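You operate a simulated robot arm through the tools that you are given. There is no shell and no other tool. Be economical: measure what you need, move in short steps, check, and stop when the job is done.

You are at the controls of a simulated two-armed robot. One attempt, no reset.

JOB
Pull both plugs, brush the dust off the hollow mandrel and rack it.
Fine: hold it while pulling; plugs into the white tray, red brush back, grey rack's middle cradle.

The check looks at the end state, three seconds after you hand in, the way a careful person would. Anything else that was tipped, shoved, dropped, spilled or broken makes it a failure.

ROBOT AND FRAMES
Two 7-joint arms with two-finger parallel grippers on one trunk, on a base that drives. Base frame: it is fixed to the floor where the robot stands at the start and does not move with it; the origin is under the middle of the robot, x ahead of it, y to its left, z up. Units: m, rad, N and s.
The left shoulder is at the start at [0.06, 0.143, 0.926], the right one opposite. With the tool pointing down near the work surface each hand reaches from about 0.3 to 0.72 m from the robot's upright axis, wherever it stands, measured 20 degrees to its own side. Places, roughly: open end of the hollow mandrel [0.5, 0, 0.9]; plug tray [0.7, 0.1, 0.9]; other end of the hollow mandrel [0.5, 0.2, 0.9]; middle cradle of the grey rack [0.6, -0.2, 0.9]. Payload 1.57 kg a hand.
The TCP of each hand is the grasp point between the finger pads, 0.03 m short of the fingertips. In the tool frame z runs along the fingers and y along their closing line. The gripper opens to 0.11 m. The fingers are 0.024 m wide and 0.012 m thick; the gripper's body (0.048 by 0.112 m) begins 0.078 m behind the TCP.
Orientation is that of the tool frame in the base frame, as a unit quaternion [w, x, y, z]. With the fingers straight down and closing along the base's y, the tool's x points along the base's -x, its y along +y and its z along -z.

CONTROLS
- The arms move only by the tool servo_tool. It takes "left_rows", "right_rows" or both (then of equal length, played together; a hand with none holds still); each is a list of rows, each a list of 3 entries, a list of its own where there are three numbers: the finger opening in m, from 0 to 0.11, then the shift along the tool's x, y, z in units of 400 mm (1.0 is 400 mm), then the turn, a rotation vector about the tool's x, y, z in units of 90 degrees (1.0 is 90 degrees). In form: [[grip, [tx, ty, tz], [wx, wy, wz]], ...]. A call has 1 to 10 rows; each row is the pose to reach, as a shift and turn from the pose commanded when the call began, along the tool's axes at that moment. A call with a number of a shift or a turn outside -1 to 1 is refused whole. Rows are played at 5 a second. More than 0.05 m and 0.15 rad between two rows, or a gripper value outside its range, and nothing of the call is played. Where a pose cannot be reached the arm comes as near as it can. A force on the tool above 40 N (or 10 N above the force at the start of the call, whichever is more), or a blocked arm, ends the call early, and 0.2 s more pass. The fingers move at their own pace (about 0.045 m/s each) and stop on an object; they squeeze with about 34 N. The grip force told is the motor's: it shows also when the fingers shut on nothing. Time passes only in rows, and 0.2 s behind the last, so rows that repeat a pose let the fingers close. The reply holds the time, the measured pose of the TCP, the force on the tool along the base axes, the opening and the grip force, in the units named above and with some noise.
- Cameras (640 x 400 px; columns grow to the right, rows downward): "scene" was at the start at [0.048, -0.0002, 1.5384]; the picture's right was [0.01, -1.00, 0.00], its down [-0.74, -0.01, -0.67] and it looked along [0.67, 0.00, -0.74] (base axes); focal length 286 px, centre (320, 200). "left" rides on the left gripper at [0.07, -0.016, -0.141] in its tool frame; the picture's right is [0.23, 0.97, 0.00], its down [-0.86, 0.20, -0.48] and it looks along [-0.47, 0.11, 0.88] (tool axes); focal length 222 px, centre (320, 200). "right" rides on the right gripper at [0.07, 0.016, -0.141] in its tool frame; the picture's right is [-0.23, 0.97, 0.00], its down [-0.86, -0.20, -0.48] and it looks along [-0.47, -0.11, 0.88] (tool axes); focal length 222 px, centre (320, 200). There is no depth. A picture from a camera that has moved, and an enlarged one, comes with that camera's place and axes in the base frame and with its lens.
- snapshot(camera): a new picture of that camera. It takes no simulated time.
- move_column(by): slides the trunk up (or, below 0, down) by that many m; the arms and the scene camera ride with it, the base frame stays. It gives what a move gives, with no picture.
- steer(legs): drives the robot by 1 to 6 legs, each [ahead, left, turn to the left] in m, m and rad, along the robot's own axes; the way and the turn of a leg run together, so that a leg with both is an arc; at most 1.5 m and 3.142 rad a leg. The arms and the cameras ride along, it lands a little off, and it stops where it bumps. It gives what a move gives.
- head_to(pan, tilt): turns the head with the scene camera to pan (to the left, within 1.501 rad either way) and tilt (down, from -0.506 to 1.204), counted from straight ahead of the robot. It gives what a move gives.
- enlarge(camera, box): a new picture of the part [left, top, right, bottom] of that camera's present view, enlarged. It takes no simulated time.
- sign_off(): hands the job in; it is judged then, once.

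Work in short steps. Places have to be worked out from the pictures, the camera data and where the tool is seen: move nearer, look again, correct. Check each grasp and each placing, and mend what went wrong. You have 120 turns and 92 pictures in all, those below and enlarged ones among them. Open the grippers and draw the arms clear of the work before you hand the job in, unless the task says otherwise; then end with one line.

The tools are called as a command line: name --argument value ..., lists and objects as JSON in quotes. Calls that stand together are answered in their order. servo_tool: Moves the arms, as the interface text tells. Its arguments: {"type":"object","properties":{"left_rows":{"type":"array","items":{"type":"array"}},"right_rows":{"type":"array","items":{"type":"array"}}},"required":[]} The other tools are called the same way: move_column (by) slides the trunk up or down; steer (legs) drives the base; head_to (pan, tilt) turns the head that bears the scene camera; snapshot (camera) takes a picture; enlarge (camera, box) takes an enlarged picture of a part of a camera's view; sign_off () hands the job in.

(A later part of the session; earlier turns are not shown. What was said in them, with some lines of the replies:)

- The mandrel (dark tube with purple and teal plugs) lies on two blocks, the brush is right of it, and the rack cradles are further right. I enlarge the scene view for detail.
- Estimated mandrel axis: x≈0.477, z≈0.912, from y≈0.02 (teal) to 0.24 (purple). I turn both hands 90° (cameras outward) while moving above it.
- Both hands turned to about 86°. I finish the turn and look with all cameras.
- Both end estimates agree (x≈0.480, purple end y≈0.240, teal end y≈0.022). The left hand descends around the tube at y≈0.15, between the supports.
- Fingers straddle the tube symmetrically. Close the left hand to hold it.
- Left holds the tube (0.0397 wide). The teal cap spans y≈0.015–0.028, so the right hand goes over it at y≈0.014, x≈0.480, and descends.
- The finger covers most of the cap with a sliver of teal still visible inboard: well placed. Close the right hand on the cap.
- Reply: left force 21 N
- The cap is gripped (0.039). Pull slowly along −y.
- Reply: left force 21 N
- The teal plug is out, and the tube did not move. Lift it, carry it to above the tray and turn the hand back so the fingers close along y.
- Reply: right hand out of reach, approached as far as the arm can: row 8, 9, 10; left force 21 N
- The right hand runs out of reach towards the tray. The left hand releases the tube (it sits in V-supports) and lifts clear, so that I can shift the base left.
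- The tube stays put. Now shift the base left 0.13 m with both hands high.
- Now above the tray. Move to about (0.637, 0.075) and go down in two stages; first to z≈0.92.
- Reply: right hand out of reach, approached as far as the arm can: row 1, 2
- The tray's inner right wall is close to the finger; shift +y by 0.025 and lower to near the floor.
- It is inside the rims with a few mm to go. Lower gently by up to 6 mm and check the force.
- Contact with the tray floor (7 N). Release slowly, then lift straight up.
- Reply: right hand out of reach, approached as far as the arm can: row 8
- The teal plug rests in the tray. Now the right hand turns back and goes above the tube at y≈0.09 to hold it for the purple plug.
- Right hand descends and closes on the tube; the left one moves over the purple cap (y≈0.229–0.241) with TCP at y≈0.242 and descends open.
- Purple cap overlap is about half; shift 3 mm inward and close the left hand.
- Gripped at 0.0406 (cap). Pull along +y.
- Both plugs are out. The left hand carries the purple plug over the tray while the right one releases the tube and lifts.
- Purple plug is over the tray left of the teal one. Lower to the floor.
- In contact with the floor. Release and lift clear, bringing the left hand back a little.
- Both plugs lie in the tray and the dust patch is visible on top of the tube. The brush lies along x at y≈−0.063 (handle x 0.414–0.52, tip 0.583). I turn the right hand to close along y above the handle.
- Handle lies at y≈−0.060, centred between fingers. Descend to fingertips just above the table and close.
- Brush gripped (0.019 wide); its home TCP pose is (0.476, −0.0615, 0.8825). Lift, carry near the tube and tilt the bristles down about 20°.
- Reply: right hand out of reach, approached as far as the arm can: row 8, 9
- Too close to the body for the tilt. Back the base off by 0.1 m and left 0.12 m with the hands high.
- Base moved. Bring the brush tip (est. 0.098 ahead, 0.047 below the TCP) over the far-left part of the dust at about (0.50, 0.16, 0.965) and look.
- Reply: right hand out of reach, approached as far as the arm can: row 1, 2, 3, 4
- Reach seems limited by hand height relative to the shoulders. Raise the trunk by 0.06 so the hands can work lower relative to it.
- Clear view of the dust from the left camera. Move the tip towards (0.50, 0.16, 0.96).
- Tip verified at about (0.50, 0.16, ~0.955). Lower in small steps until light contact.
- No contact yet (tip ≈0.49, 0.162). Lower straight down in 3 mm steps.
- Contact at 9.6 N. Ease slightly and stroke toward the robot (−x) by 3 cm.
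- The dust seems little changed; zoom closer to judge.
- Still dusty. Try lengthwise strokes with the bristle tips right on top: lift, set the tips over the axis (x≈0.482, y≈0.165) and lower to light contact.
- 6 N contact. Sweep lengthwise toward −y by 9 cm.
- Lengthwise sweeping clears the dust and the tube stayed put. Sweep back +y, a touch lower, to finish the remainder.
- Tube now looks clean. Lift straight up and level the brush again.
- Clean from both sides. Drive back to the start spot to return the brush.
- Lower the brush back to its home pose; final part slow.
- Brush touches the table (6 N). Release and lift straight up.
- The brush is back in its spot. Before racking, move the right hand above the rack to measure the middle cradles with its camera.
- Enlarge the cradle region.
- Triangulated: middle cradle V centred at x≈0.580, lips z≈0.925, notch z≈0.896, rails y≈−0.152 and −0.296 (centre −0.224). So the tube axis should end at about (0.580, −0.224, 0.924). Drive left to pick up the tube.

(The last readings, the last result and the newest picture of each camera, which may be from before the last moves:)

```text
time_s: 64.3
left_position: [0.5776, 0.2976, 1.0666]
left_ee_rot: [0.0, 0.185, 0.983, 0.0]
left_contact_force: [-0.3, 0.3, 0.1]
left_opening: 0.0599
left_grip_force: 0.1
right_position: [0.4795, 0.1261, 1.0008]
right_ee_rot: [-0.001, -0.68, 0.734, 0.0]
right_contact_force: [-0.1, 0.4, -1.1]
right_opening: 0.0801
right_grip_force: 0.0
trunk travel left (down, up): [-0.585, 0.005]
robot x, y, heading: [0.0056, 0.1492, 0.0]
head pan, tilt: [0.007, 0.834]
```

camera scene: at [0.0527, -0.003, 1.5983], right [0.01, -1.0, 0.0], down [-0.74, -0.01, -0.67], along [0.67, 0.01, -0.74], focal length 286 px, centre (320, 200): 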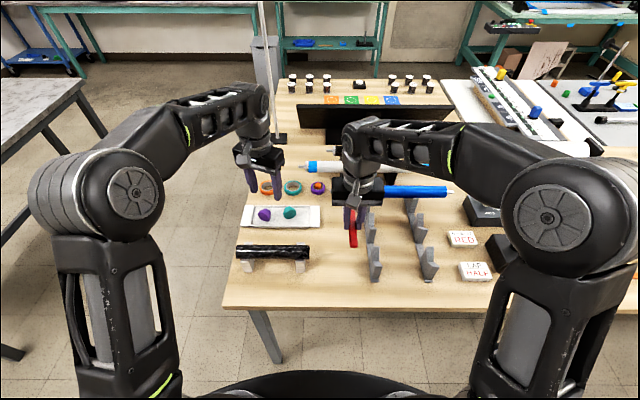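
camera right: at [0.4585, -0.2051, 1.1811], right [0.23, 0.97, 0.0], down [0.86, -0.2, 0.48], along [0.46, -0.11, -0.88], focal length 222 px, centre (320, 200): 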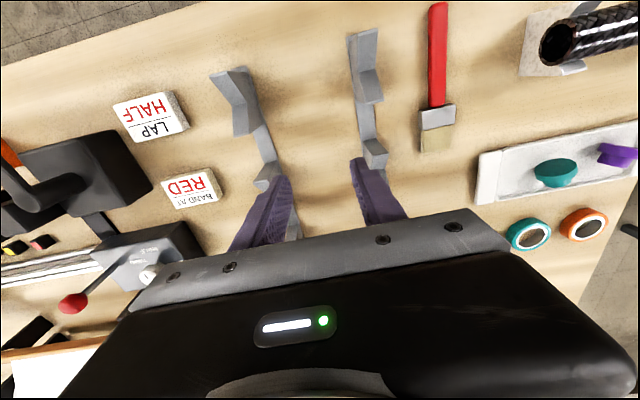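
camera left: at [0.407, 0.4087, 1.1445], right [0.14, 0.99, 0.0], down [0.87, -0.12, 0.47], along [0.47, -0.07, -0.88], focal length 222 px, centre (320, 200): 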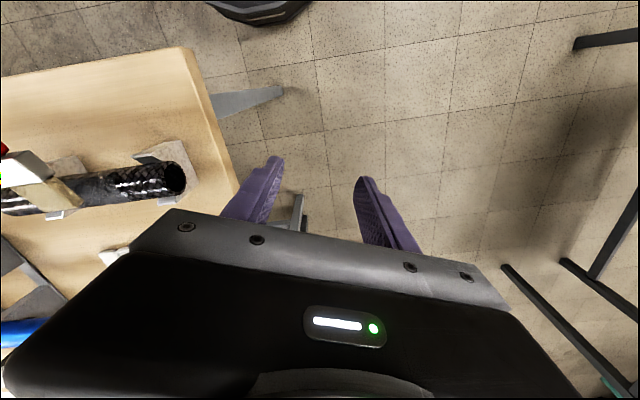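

Finish the turn and look where the tube lies before descending.

servo_tool --right_rows '[[0.08, [0, 0, 0], [0, 0, -0.047]], [0.08, [0, 0, 0], [0, 0, -0.047]]]'

snapshot --camera "right"

enlarge --camera "scene" --box '[240, 180, 420, 300]'

```text
time_s: 64.9
left_position: [0.5758, 0.2973, 1.0665]
left_ee_rot: [-0.001, 0.186, 0.983, 0.0]
left_contact_force: [-0.2, -0.8, 0.4]
left_opening: 0.0599
left_grip_force: 0.2
right_position: [0.4779, 0.1242, 1.0003]
right_ee_rot: [-0.001, -0.705, 0.71, 0.0]
right_contact_force: [0.0, 0.5, 1.0]
right_opening: 0.0797
right_grip_force: 0.0
trunk travel left (down, up): [-0.585, 0.005]
robot x, y, heading: [0.0025, 0.1514, -0.002]
head pan, tilt: [0.007, 0.834]
```

```text
30 pictures are left
camera right: at [0.4637, 0.0544, 1.1442], right [-0.97, 0.23, 0.0], down [0.2, 0.85, 0.48], along [0.11, 0.46, -0.88], focal length 222 px, centre (320, 200)
```

right: 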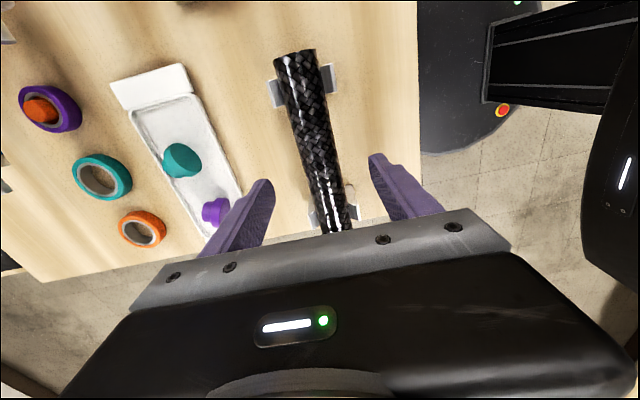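

```text
3.33 times, centred on (330, 240) of scene
camera zoom: at [0.0506, 0.1497, 1.5984], right [0.01, -1.0, 0.0], down [-0.74, 0.0, -0.67], along [0.67, 0.0, -0.74], focal length 953 px, centre (287, 67)
```

zoom: 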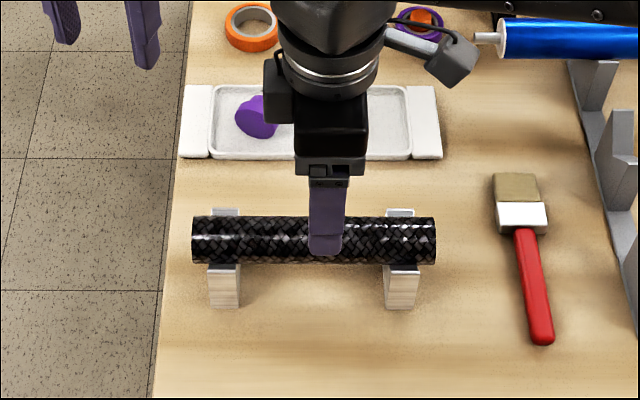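

Tube spans y 0.025–0.229, centre 0.127; the hand is over it. Descend and close.

servo_tool --right_rows '[[0.08, [-0.004, -0.004, 0.06], [0, 0, 0]], [0.08, [-0.006, -0.004, 0.12], [0, 0, 0]], [0.08, [-0.006, -0.004, 0.17], [0, 0, 0]], [0.08, [-0.006, -0.004, 0.194], [0, 0, 0]], [0.05, [-0.006, -0.004, 0.194], [0, 0, 0]], [0.02, [-0.006, -0.004, 0.194], [0, 0, 0]], [0.0, [-0.006, -0.004, 0.194], [0, 0, 0]], [0.0, [-0.006, -0.004, 0.194], [0, 0, 0]], [0.0, [-0.006, -0.004, 0.194], [0, 0, 0]]]'

```text
time_s: 66.9
left_position: [0.5758, 0.2967, 1.0662]
left_ee_rot: [0.001, 0.185, 0.983, 0.0]
left_contact_force: [0.2, 0.1, -0.3]
left_opening: 0.06
left_grip_force: 0.1
right_position: [0.4806, 0.1261, 0.9274]
right_ee_rot: [-0.002, -0.705, 0.709, 0.0]
right_contact_force: [-2.0, 0.0, 0.3]
right_opening: 0.0396
right_grip_force: 33.7
trunk travel left (down, up): [-0.585, 0.005]
robot x, y, heading: [0.0006, 0.1511, 0.002]
head pan, tilt: [0.007, 0.834]
```

Gripped at 0.0396. Lift straight up 0.10 m and check.

servo_tool --right_rows '[[0.0, [0, 0, -0.03], [0, 0, 0]], [0.0, [0, 0, -0.08], [0, 0, 0]], [0.0, [0, 0, -0.14], [0, 0, 0]], [0.0, [0, 0, -0.2], [0, 0, 0]], [0.0, [0, 0, -0.25], [0, 0, 0]]]'

enlarge --camera "scene" --box '[240, 180, 420, 300]'

```text
time_s: 68.1
left_position: [0.5767, 0.298, 1.0664]
left_ee_rot: [0.0, 0.186, 0.983, -0.001]
left_contact_force: [-0.3, -1.0, 0.3]
left_opening: 0.0599
left_grip_force: 0.0
right_position: [0.4791, 0.1268, 1.024]
right_ee_rot: [-0.001, -0.705, 0.709, 0.001]
right_contact_force: [0.8, 0.2, -0.3]
right_opening: 0.0396
right_grip_force: 33.8
trunk travel left (down, up): [-0.585, 0.005]
robot x, y, heading: [0.0055, 0.1504, -0.001]
head pan, tilt: [0.007, 0.834]
```

```text
3.33 times, centred on (330, 240) of scene
camera zoom: at [0.0505, 0.1499, 1.5983], right [0.01, -1.0, 0.0], down [-0.74, -0.01, -0.67], along [0.67, 0.0, -0.74], focal length 953 px, centre (287, 67)
```

zoom: 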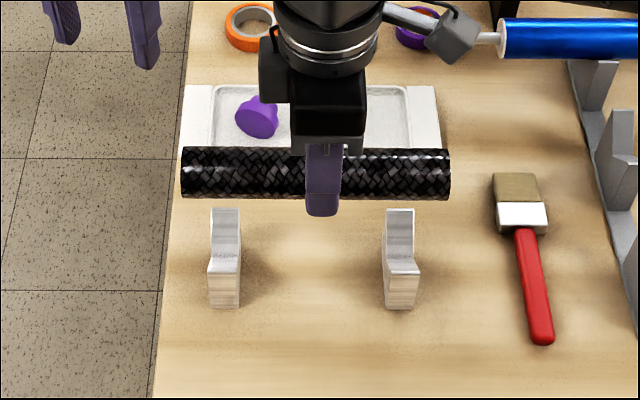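

Tube is lifted level. Drive back right by 0.15 m.

steer --legs '[[0, -0.15, 0]]'

```text
time_s: 69.4
left_position: [0.5766, 0.1479, 1.0674]
left_ee_rot: [0.0, 0.185, 0.983, 0.001]
left_contact_force: [0.2, -0.6, -0.1]
left_opening: 0.0601
left_grip_force: 0.0
right_position: [0.479, -0.0228, 1.0235]
right_ee_rot: [-0.001, -0.705, 0.71, 0.001]
right_contact_force: [0.6, 0.0, -1.5]
right_opening: 0.0395
right_grip_force: 34.0
trunk travel left (down, up): [-0.585, 0.005]
robot x, y, heading: [0.0022, 0.0026, 0.004]
head pan, tilt: [0.007, 0.834]
```

Move the tube over the rack's middle cradle, staying high.

servo_tool --right_rows '[[0.0, [0.07, -0.036, 0], [0, 0, 0]], [0.0, [0.14, -0.072, 0], [0, 0, 0]], [0.0, [0.21, -0.108, 0], [0, 0, 0]], [0.0, [0.28, -0.144, 0], [0, 0, 0]], [0.0, [0.35, -0.18, 0], [0, 0, 0]], [0.0, [0.42, -0.216, 0], [0, 0, 0]], [0.0, [0.47, -0.24, 0], [0, 0, 0]], [0.0, [0.503, -0.254, 0], [0, 0, 0]], [0.0, [0.503, -0.254, 0], [0, 0, 0]]]'

enlarge --camera "scene" --box '[330, 160, 480, 260]'

snapshot --camera "right"

```text
time_s: 71.4
left_position: [0.5759, 0.1507, 1.0666]
left_ee_rot: [0.0, 0.186, 0.983, 0.0]
left_contact_force: [0.1, 0.4, 0.7]
left_opening: 0.06
left_grip_force: 0.0
right_position: [0.5783, -0.2232, 1.023]
right_ee_rot: [-0.001, -0.705, 0.709, 0.0]
right_contact_force: [-0.5, 0.0, -0.9]
right_opening: 0.0393
right_grip_force: 33.5
trunk travel left (down, up): [-0.585, 0.005]
robot x, y, heading: [0.0024, 0.0013, 0.0]
head pan, tilt: [0.007, 0.834]
```

```text
4.00 times, centred on (405, 210) of scene
camera zoom: at [0.0507, 0.0021, 1.5984], right [0.01, -1.0, 0.0], down [-0.74, -0.01, -0.67], along [0.67, 0.0, -0.74], focal length 1144 px, centre (-20, 160)
```

zoom: 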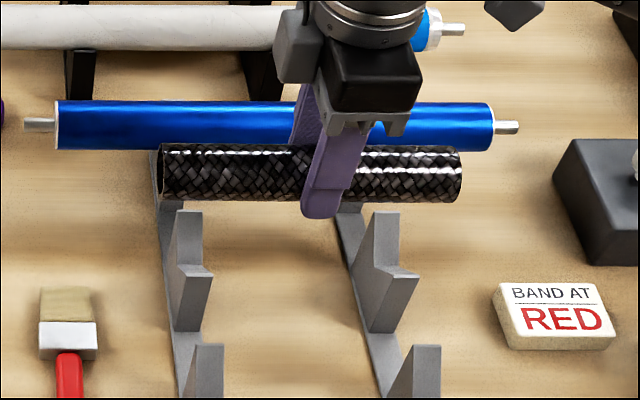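

```text
26 pictures are left
camera right: at [0.5625, -0.2931, 1.1661], right [-0.97, 0.23, 0.0], down [0.21, 0.85, 0.48], along [0.11, 0.46, -0.88], focal length 222 px, centre (320, 200)
```

right: 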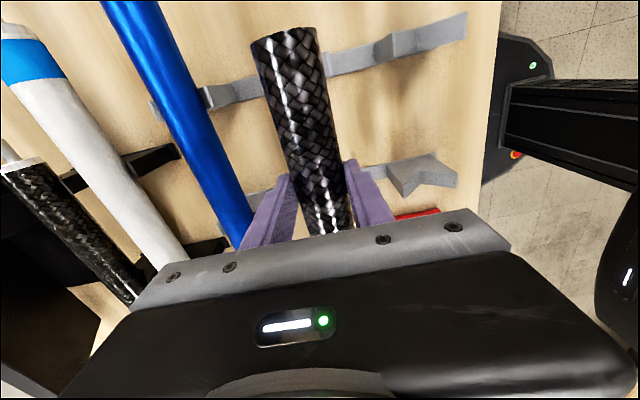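

Tube is centred over the middle cradle (ends y −0.12/−0.33); the blue roller behind has clearance. Descend to just above contact and look.

servo_tool --right_rows '[[0.0, [0, -0.003, 0.05], [0, 0, 0]], [0.0, [0, -0.003, 0.1], [0, 0, 0]], [0.0, [0, -0.003, 0.14], [0, 0, 0]], [0.0, [0, -0.003, 0.17], [0, 0, 0]]]'

enlarge --camera "scene" --box '[350, 170, 455, 240]'

enlarge --camera "right" --box '[170, 0, 490, 200]'

```text
time_s: 72.4
left_position: [0.5772, 0.1487, 1.0665]
left_ee_rot: [0.0, 0.185, 0.983, 0.0]
left_contact_force: [-0.6, 0.6, 0.2]
left_opening: 0.06
left_grip_force: 0.1
right_position: [0.5811, -0.2231, 0.956]
right_ee_rot: [-0.001, -0.705, 0.709, 0.0]
right_contact_force: [0.8, 0.2, -2.0]
right_opening: 0.0398
right_grip_force: 33.9
trunk travel left (down, up): [-0.585, 0.005]
robot x, y, heading: [0.0006, 0.0019, -0.0]
head pan, tilt: [0.007, 0.834]
```

```text
5.71 times, centred on (402, 205) of scene
camera zoom: at [0.0511, 0.0018, 1.5984], right [0.01, -1.0, 0.0], down [-0.74, -0.01, -0.67], along [0.67, 0.0, -0.74], focal length 1634 px, centre (-151, 171)
```

zoom: 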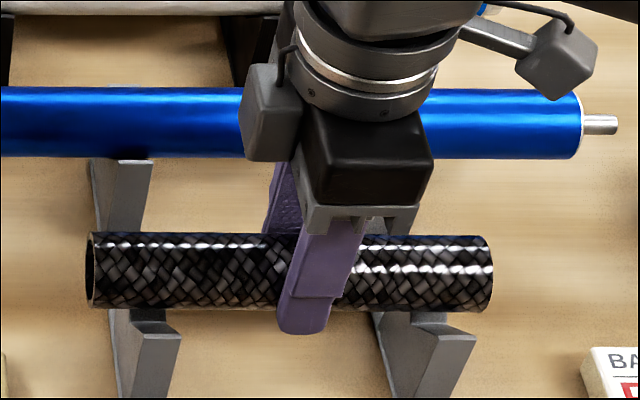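

```text
2.00 times, centred on (330, 100) of right
camera zoom: at [0.5659, -0.2931, 1.0987], right [-0.97, 0.23, 0.0], down [0.21, 0.85, 0.48], along [0.11, 0.46, -0.88], focal length 444 px, centre (300, 400)
```

zoom: 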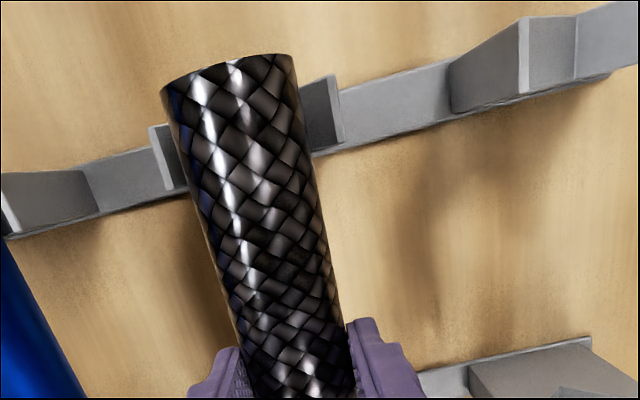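

The tube sits centred between the V lips of the middle cradle, with the blue roller safely in the rear one. Descend slowly to contact.

servo_tool --right_rows '[[0.0, [0, 0, 0.015], [0, 0, 0]], [0.0, [0, 0, 0.03], [0, 0, 0]], [0.0, [0, 0, 0.0375], [0, 0, 0]], [0.0, [0, 0, 0.045], [0, 0, 0]], [0.0, [0, 0, 0.05], [0, 0, 0]]]'

```text
time_s: 73.6
left_position: [0.5748, 0.149, 1.0687]
left_ee_rot: [0.001, 0.186, 0.982, 0.001]
left_contact_force: [-0.2, -0.2, 0.7]
left_opening: 0.06
left_grip_force: 0.1
right_position: [0.58, -0.2229, 0.9385]
right_ee_rot: [0.0, -0.705, 0.709, -0.002]
right_contact_force: [-4.9, 0.1, 27.3]
right_opening: 0.0402
right_grip_force: 33.8
trunk travel left (down, up): [-0.585, 0.005]
robot x, y, heading: [0.0044, 0.0038, 0.002]
head pan, tilt: [0.007, 0.834]
```

Seated (27 N); ease up 3 mm to unload and check the view.

servo_tool --right_rows '[[0.0, [0, 0, -0.004], [0, 0, 0]], [0.0, [0, 0, -0.007], [0, 0, 0]]]'

enlarge --camera "right" --box '[170, 0, 490, 200]'

enlarge --camera "scene" --box '[350, 170, 455, 240]'

```text
time_s: 74.2
left_position: [0.5756, 0.1499, 1.0672]
left_ee_rot: [0.0, 0.186, 0.983, 0.0]
left_contact_force: [0.8, -0.4, -0.9]
left_opening: 0.0602
left_grip_force: 0.0
right_position: [0.5804, -0.2216, 0.9381]
right_ee_rot: [-0.002, -0.705, 0.709, 0.0]
right_contact_force: [4.0, 2.4, 10.9]
right_opening: 0.0392
right_grip_force: 34.5
trunk travel left (down, up): [-0.585, 0.005]
robot x, y, heading: [0.0002, 0.0027, 0.001]
head pan, tilt: [0.007, 0.834]
```

```text
2.00 times, centred on (330, 100) of right
camera zoom: at [0.5648, -0.2919, 1.0813], right [-0.97, 0.23, 0.0], down [0.2, 0.85, 0.48], along [0.11, 0.46, -0.88], focal length 444 px, centre (300, 400)
```

zoom: 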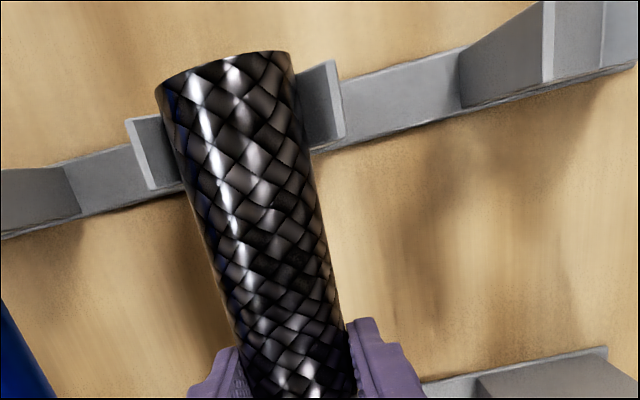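

```text
5.71 times, centred on (402, 205) of scene
camera zoom: at [0.0501, 0.0028, 1.5981], right [0.01, -1.0, 0.0], down [-0.74, -0.01, -0.67], along [0.67, 0.0, -0.74], focal length 1634 px, centre (-151, 171)
```

zoom: 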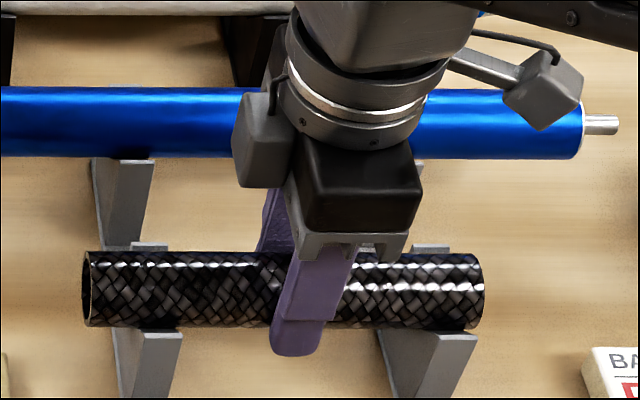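

The tube is seated in both V's of the middle cradle. Open gently and lift away.

servo_tool --right_rows '[[0.044, [0, 0, 0], [0, 0, 0]], [0.052, [0, 0, 0], [0, 0, 0]], [0.06, [0, 0, 0], [0, 0, 0]], [0.065, [0, 0, 0], [0, 0, 0]], [0.065, [0, 0, -0.03], [0, 0, 0]], [0.065, [0, 0, -0.1], [0, 0, 0]], [0.065, [0, 0, -0.18], [0, 0, 0]], [0.065, [0, 0.03, -0.22], [0, 0, 0]], [0.065, [0, 0.13, -0.22], [0, 0, 0]], [0.065, [0, 0.23, -0.22], [0, 0, 0]]]'

snapshot --camera "right"

snapshot --camera "scene"

```text
time_s: 76.4
left_position: [0.5762, 0.1493, 1.0675]
left_ee_rot: [0.0, 0.186, 0.983, 0.0]
left_contact_force: [0.1, -0.1, -0.1]
left_opening: 0.0601
left_grip_force: 0.0
right_position: [0.488, -0.2215, 1.0262]
right_ee_rot: [0.0, -0.705, 0.709, -0.001]
right_contact_force: [-0.6, -0.4, 0.0]
right_opening: 0.0651
right_grip_force: 0.2
trunk travel left (down, up): [-0.585, 0.005]
robot x, y, heading: [0.0049, 0.0002, -0.006]
head pan, tilt: [0.007, 0.834]
```

```text
21 pictures are left
camera right: at [0.4733, -0.2916, 1.1691], right [-0.97, 0.23, 0.0], down [0.2, 0.85, 0.48], along [0.11, 0.46, -0.88], focal length 222 px, centre (320, 200)
```

right: 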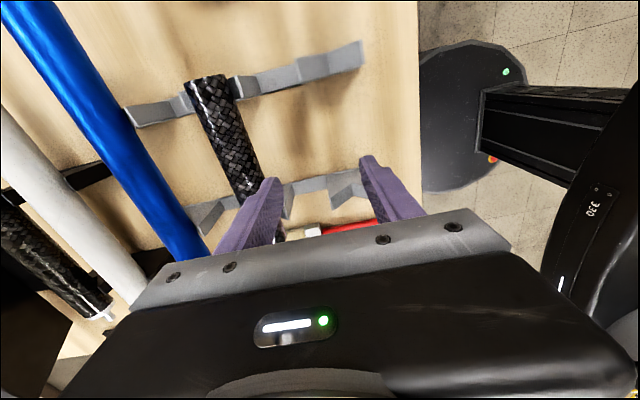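

```text
20 pictures are left
camera scene: at [0.0496, 0.002, 1.5984], right [0.01, -1.0, 0.0], down [-0.74, -0.01, -0.67], along [0.67, 0.0, -0.74], focal length 286 px, centre (320, 200)
```

scene: 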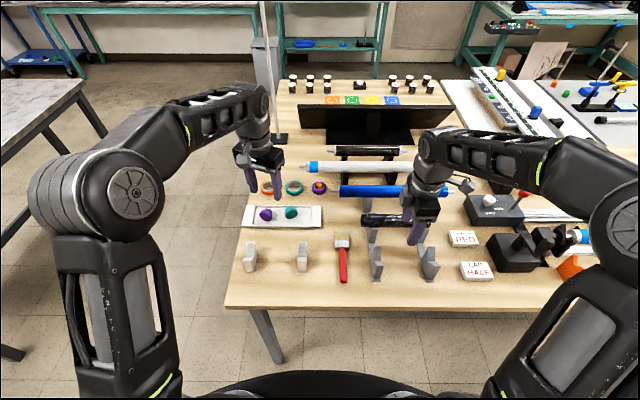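

The tube is racked, plugs in the tray, brush in place. Back the base off to draw both arms clear and take a last look.

steer --legs '[[-0.25, 0, 0]]'

enlarge --camera "scene" --box '[240, 130, 480, 280]'

```text
time_s: 78.3
left_position: [0.3272, 0.1487, 1.0682]
left_ee_rot: [-0.001, 0.186, 0.983, 0.0]
left_contact_force: [-0.6, 0.3, 0.0]
left_opening: 0.0598
left_grip_force: 0.1
right_position: [0.24, -0.2222, 1.026]
right_ee_rot: [-0.001, -0.705, 0.709, 0.0]
right_contact_force: [-0.3, -0.9, 0.6]
right_opening: 0.065
right_grip_force: 0.0
trunk travel left (down, up): [-0.585, 0.005]
robot x, y, heading: [-0.2462, 0.0037, 0.001]
head pan, tilt: [0.007, 0.834]
```

```text
2.67 times, centred on (360, 205) of scene
camera zoom: at [-0.2001, 0.0019, 1.5984], right [0.01, -1.0, 0.0], down [-0.74, -0.01, -0.67], along [0.67, 0.0, -0.74], focal length 763 px, centre (213, 187)
```

zoom: 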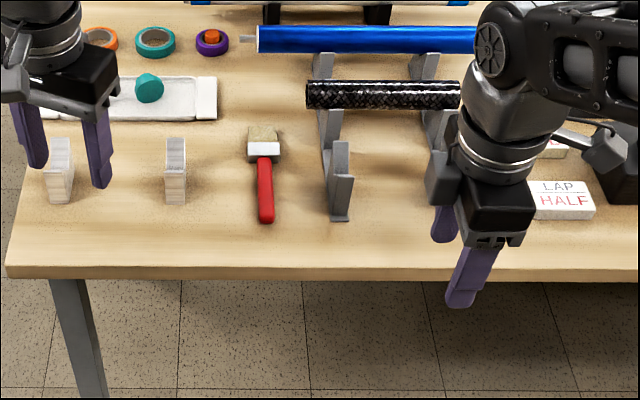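

Close-up check of the racked tube for leftover dust.

enlarge --camera "scene" --box '[345, 145, 425, 195]'

```text
8.00 times, centred on (385, 170) of scene
camera zoom: at [-0.2001, 0.0019, 1.5984], right [0.01, -1.0, 0.0], down [-0.74, -0.01, -0.67], along [0.67, 0.0, -0.74], focal length 2288 px, centre (-200, 440)
```

zoom: 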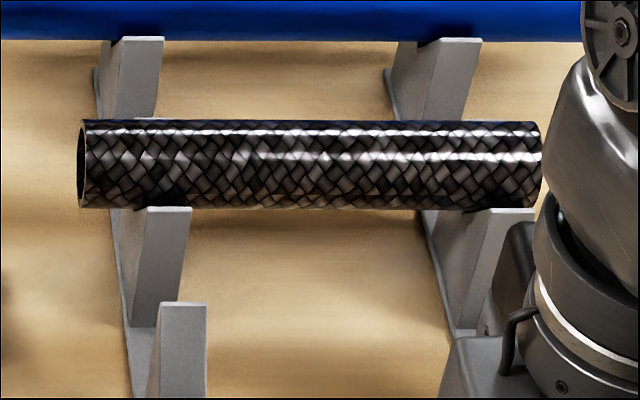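

The tube is clean and sits in the middle cradle; grippers are open and clear. Handing in.

sign_off

```text
The job is handed in.
```

I pulled both plugs while holding the mandrel and put them in the white tray. I brushed the mandrel clean, put the red brush back, and set the mandrel in the middle cradle of the grey rack.
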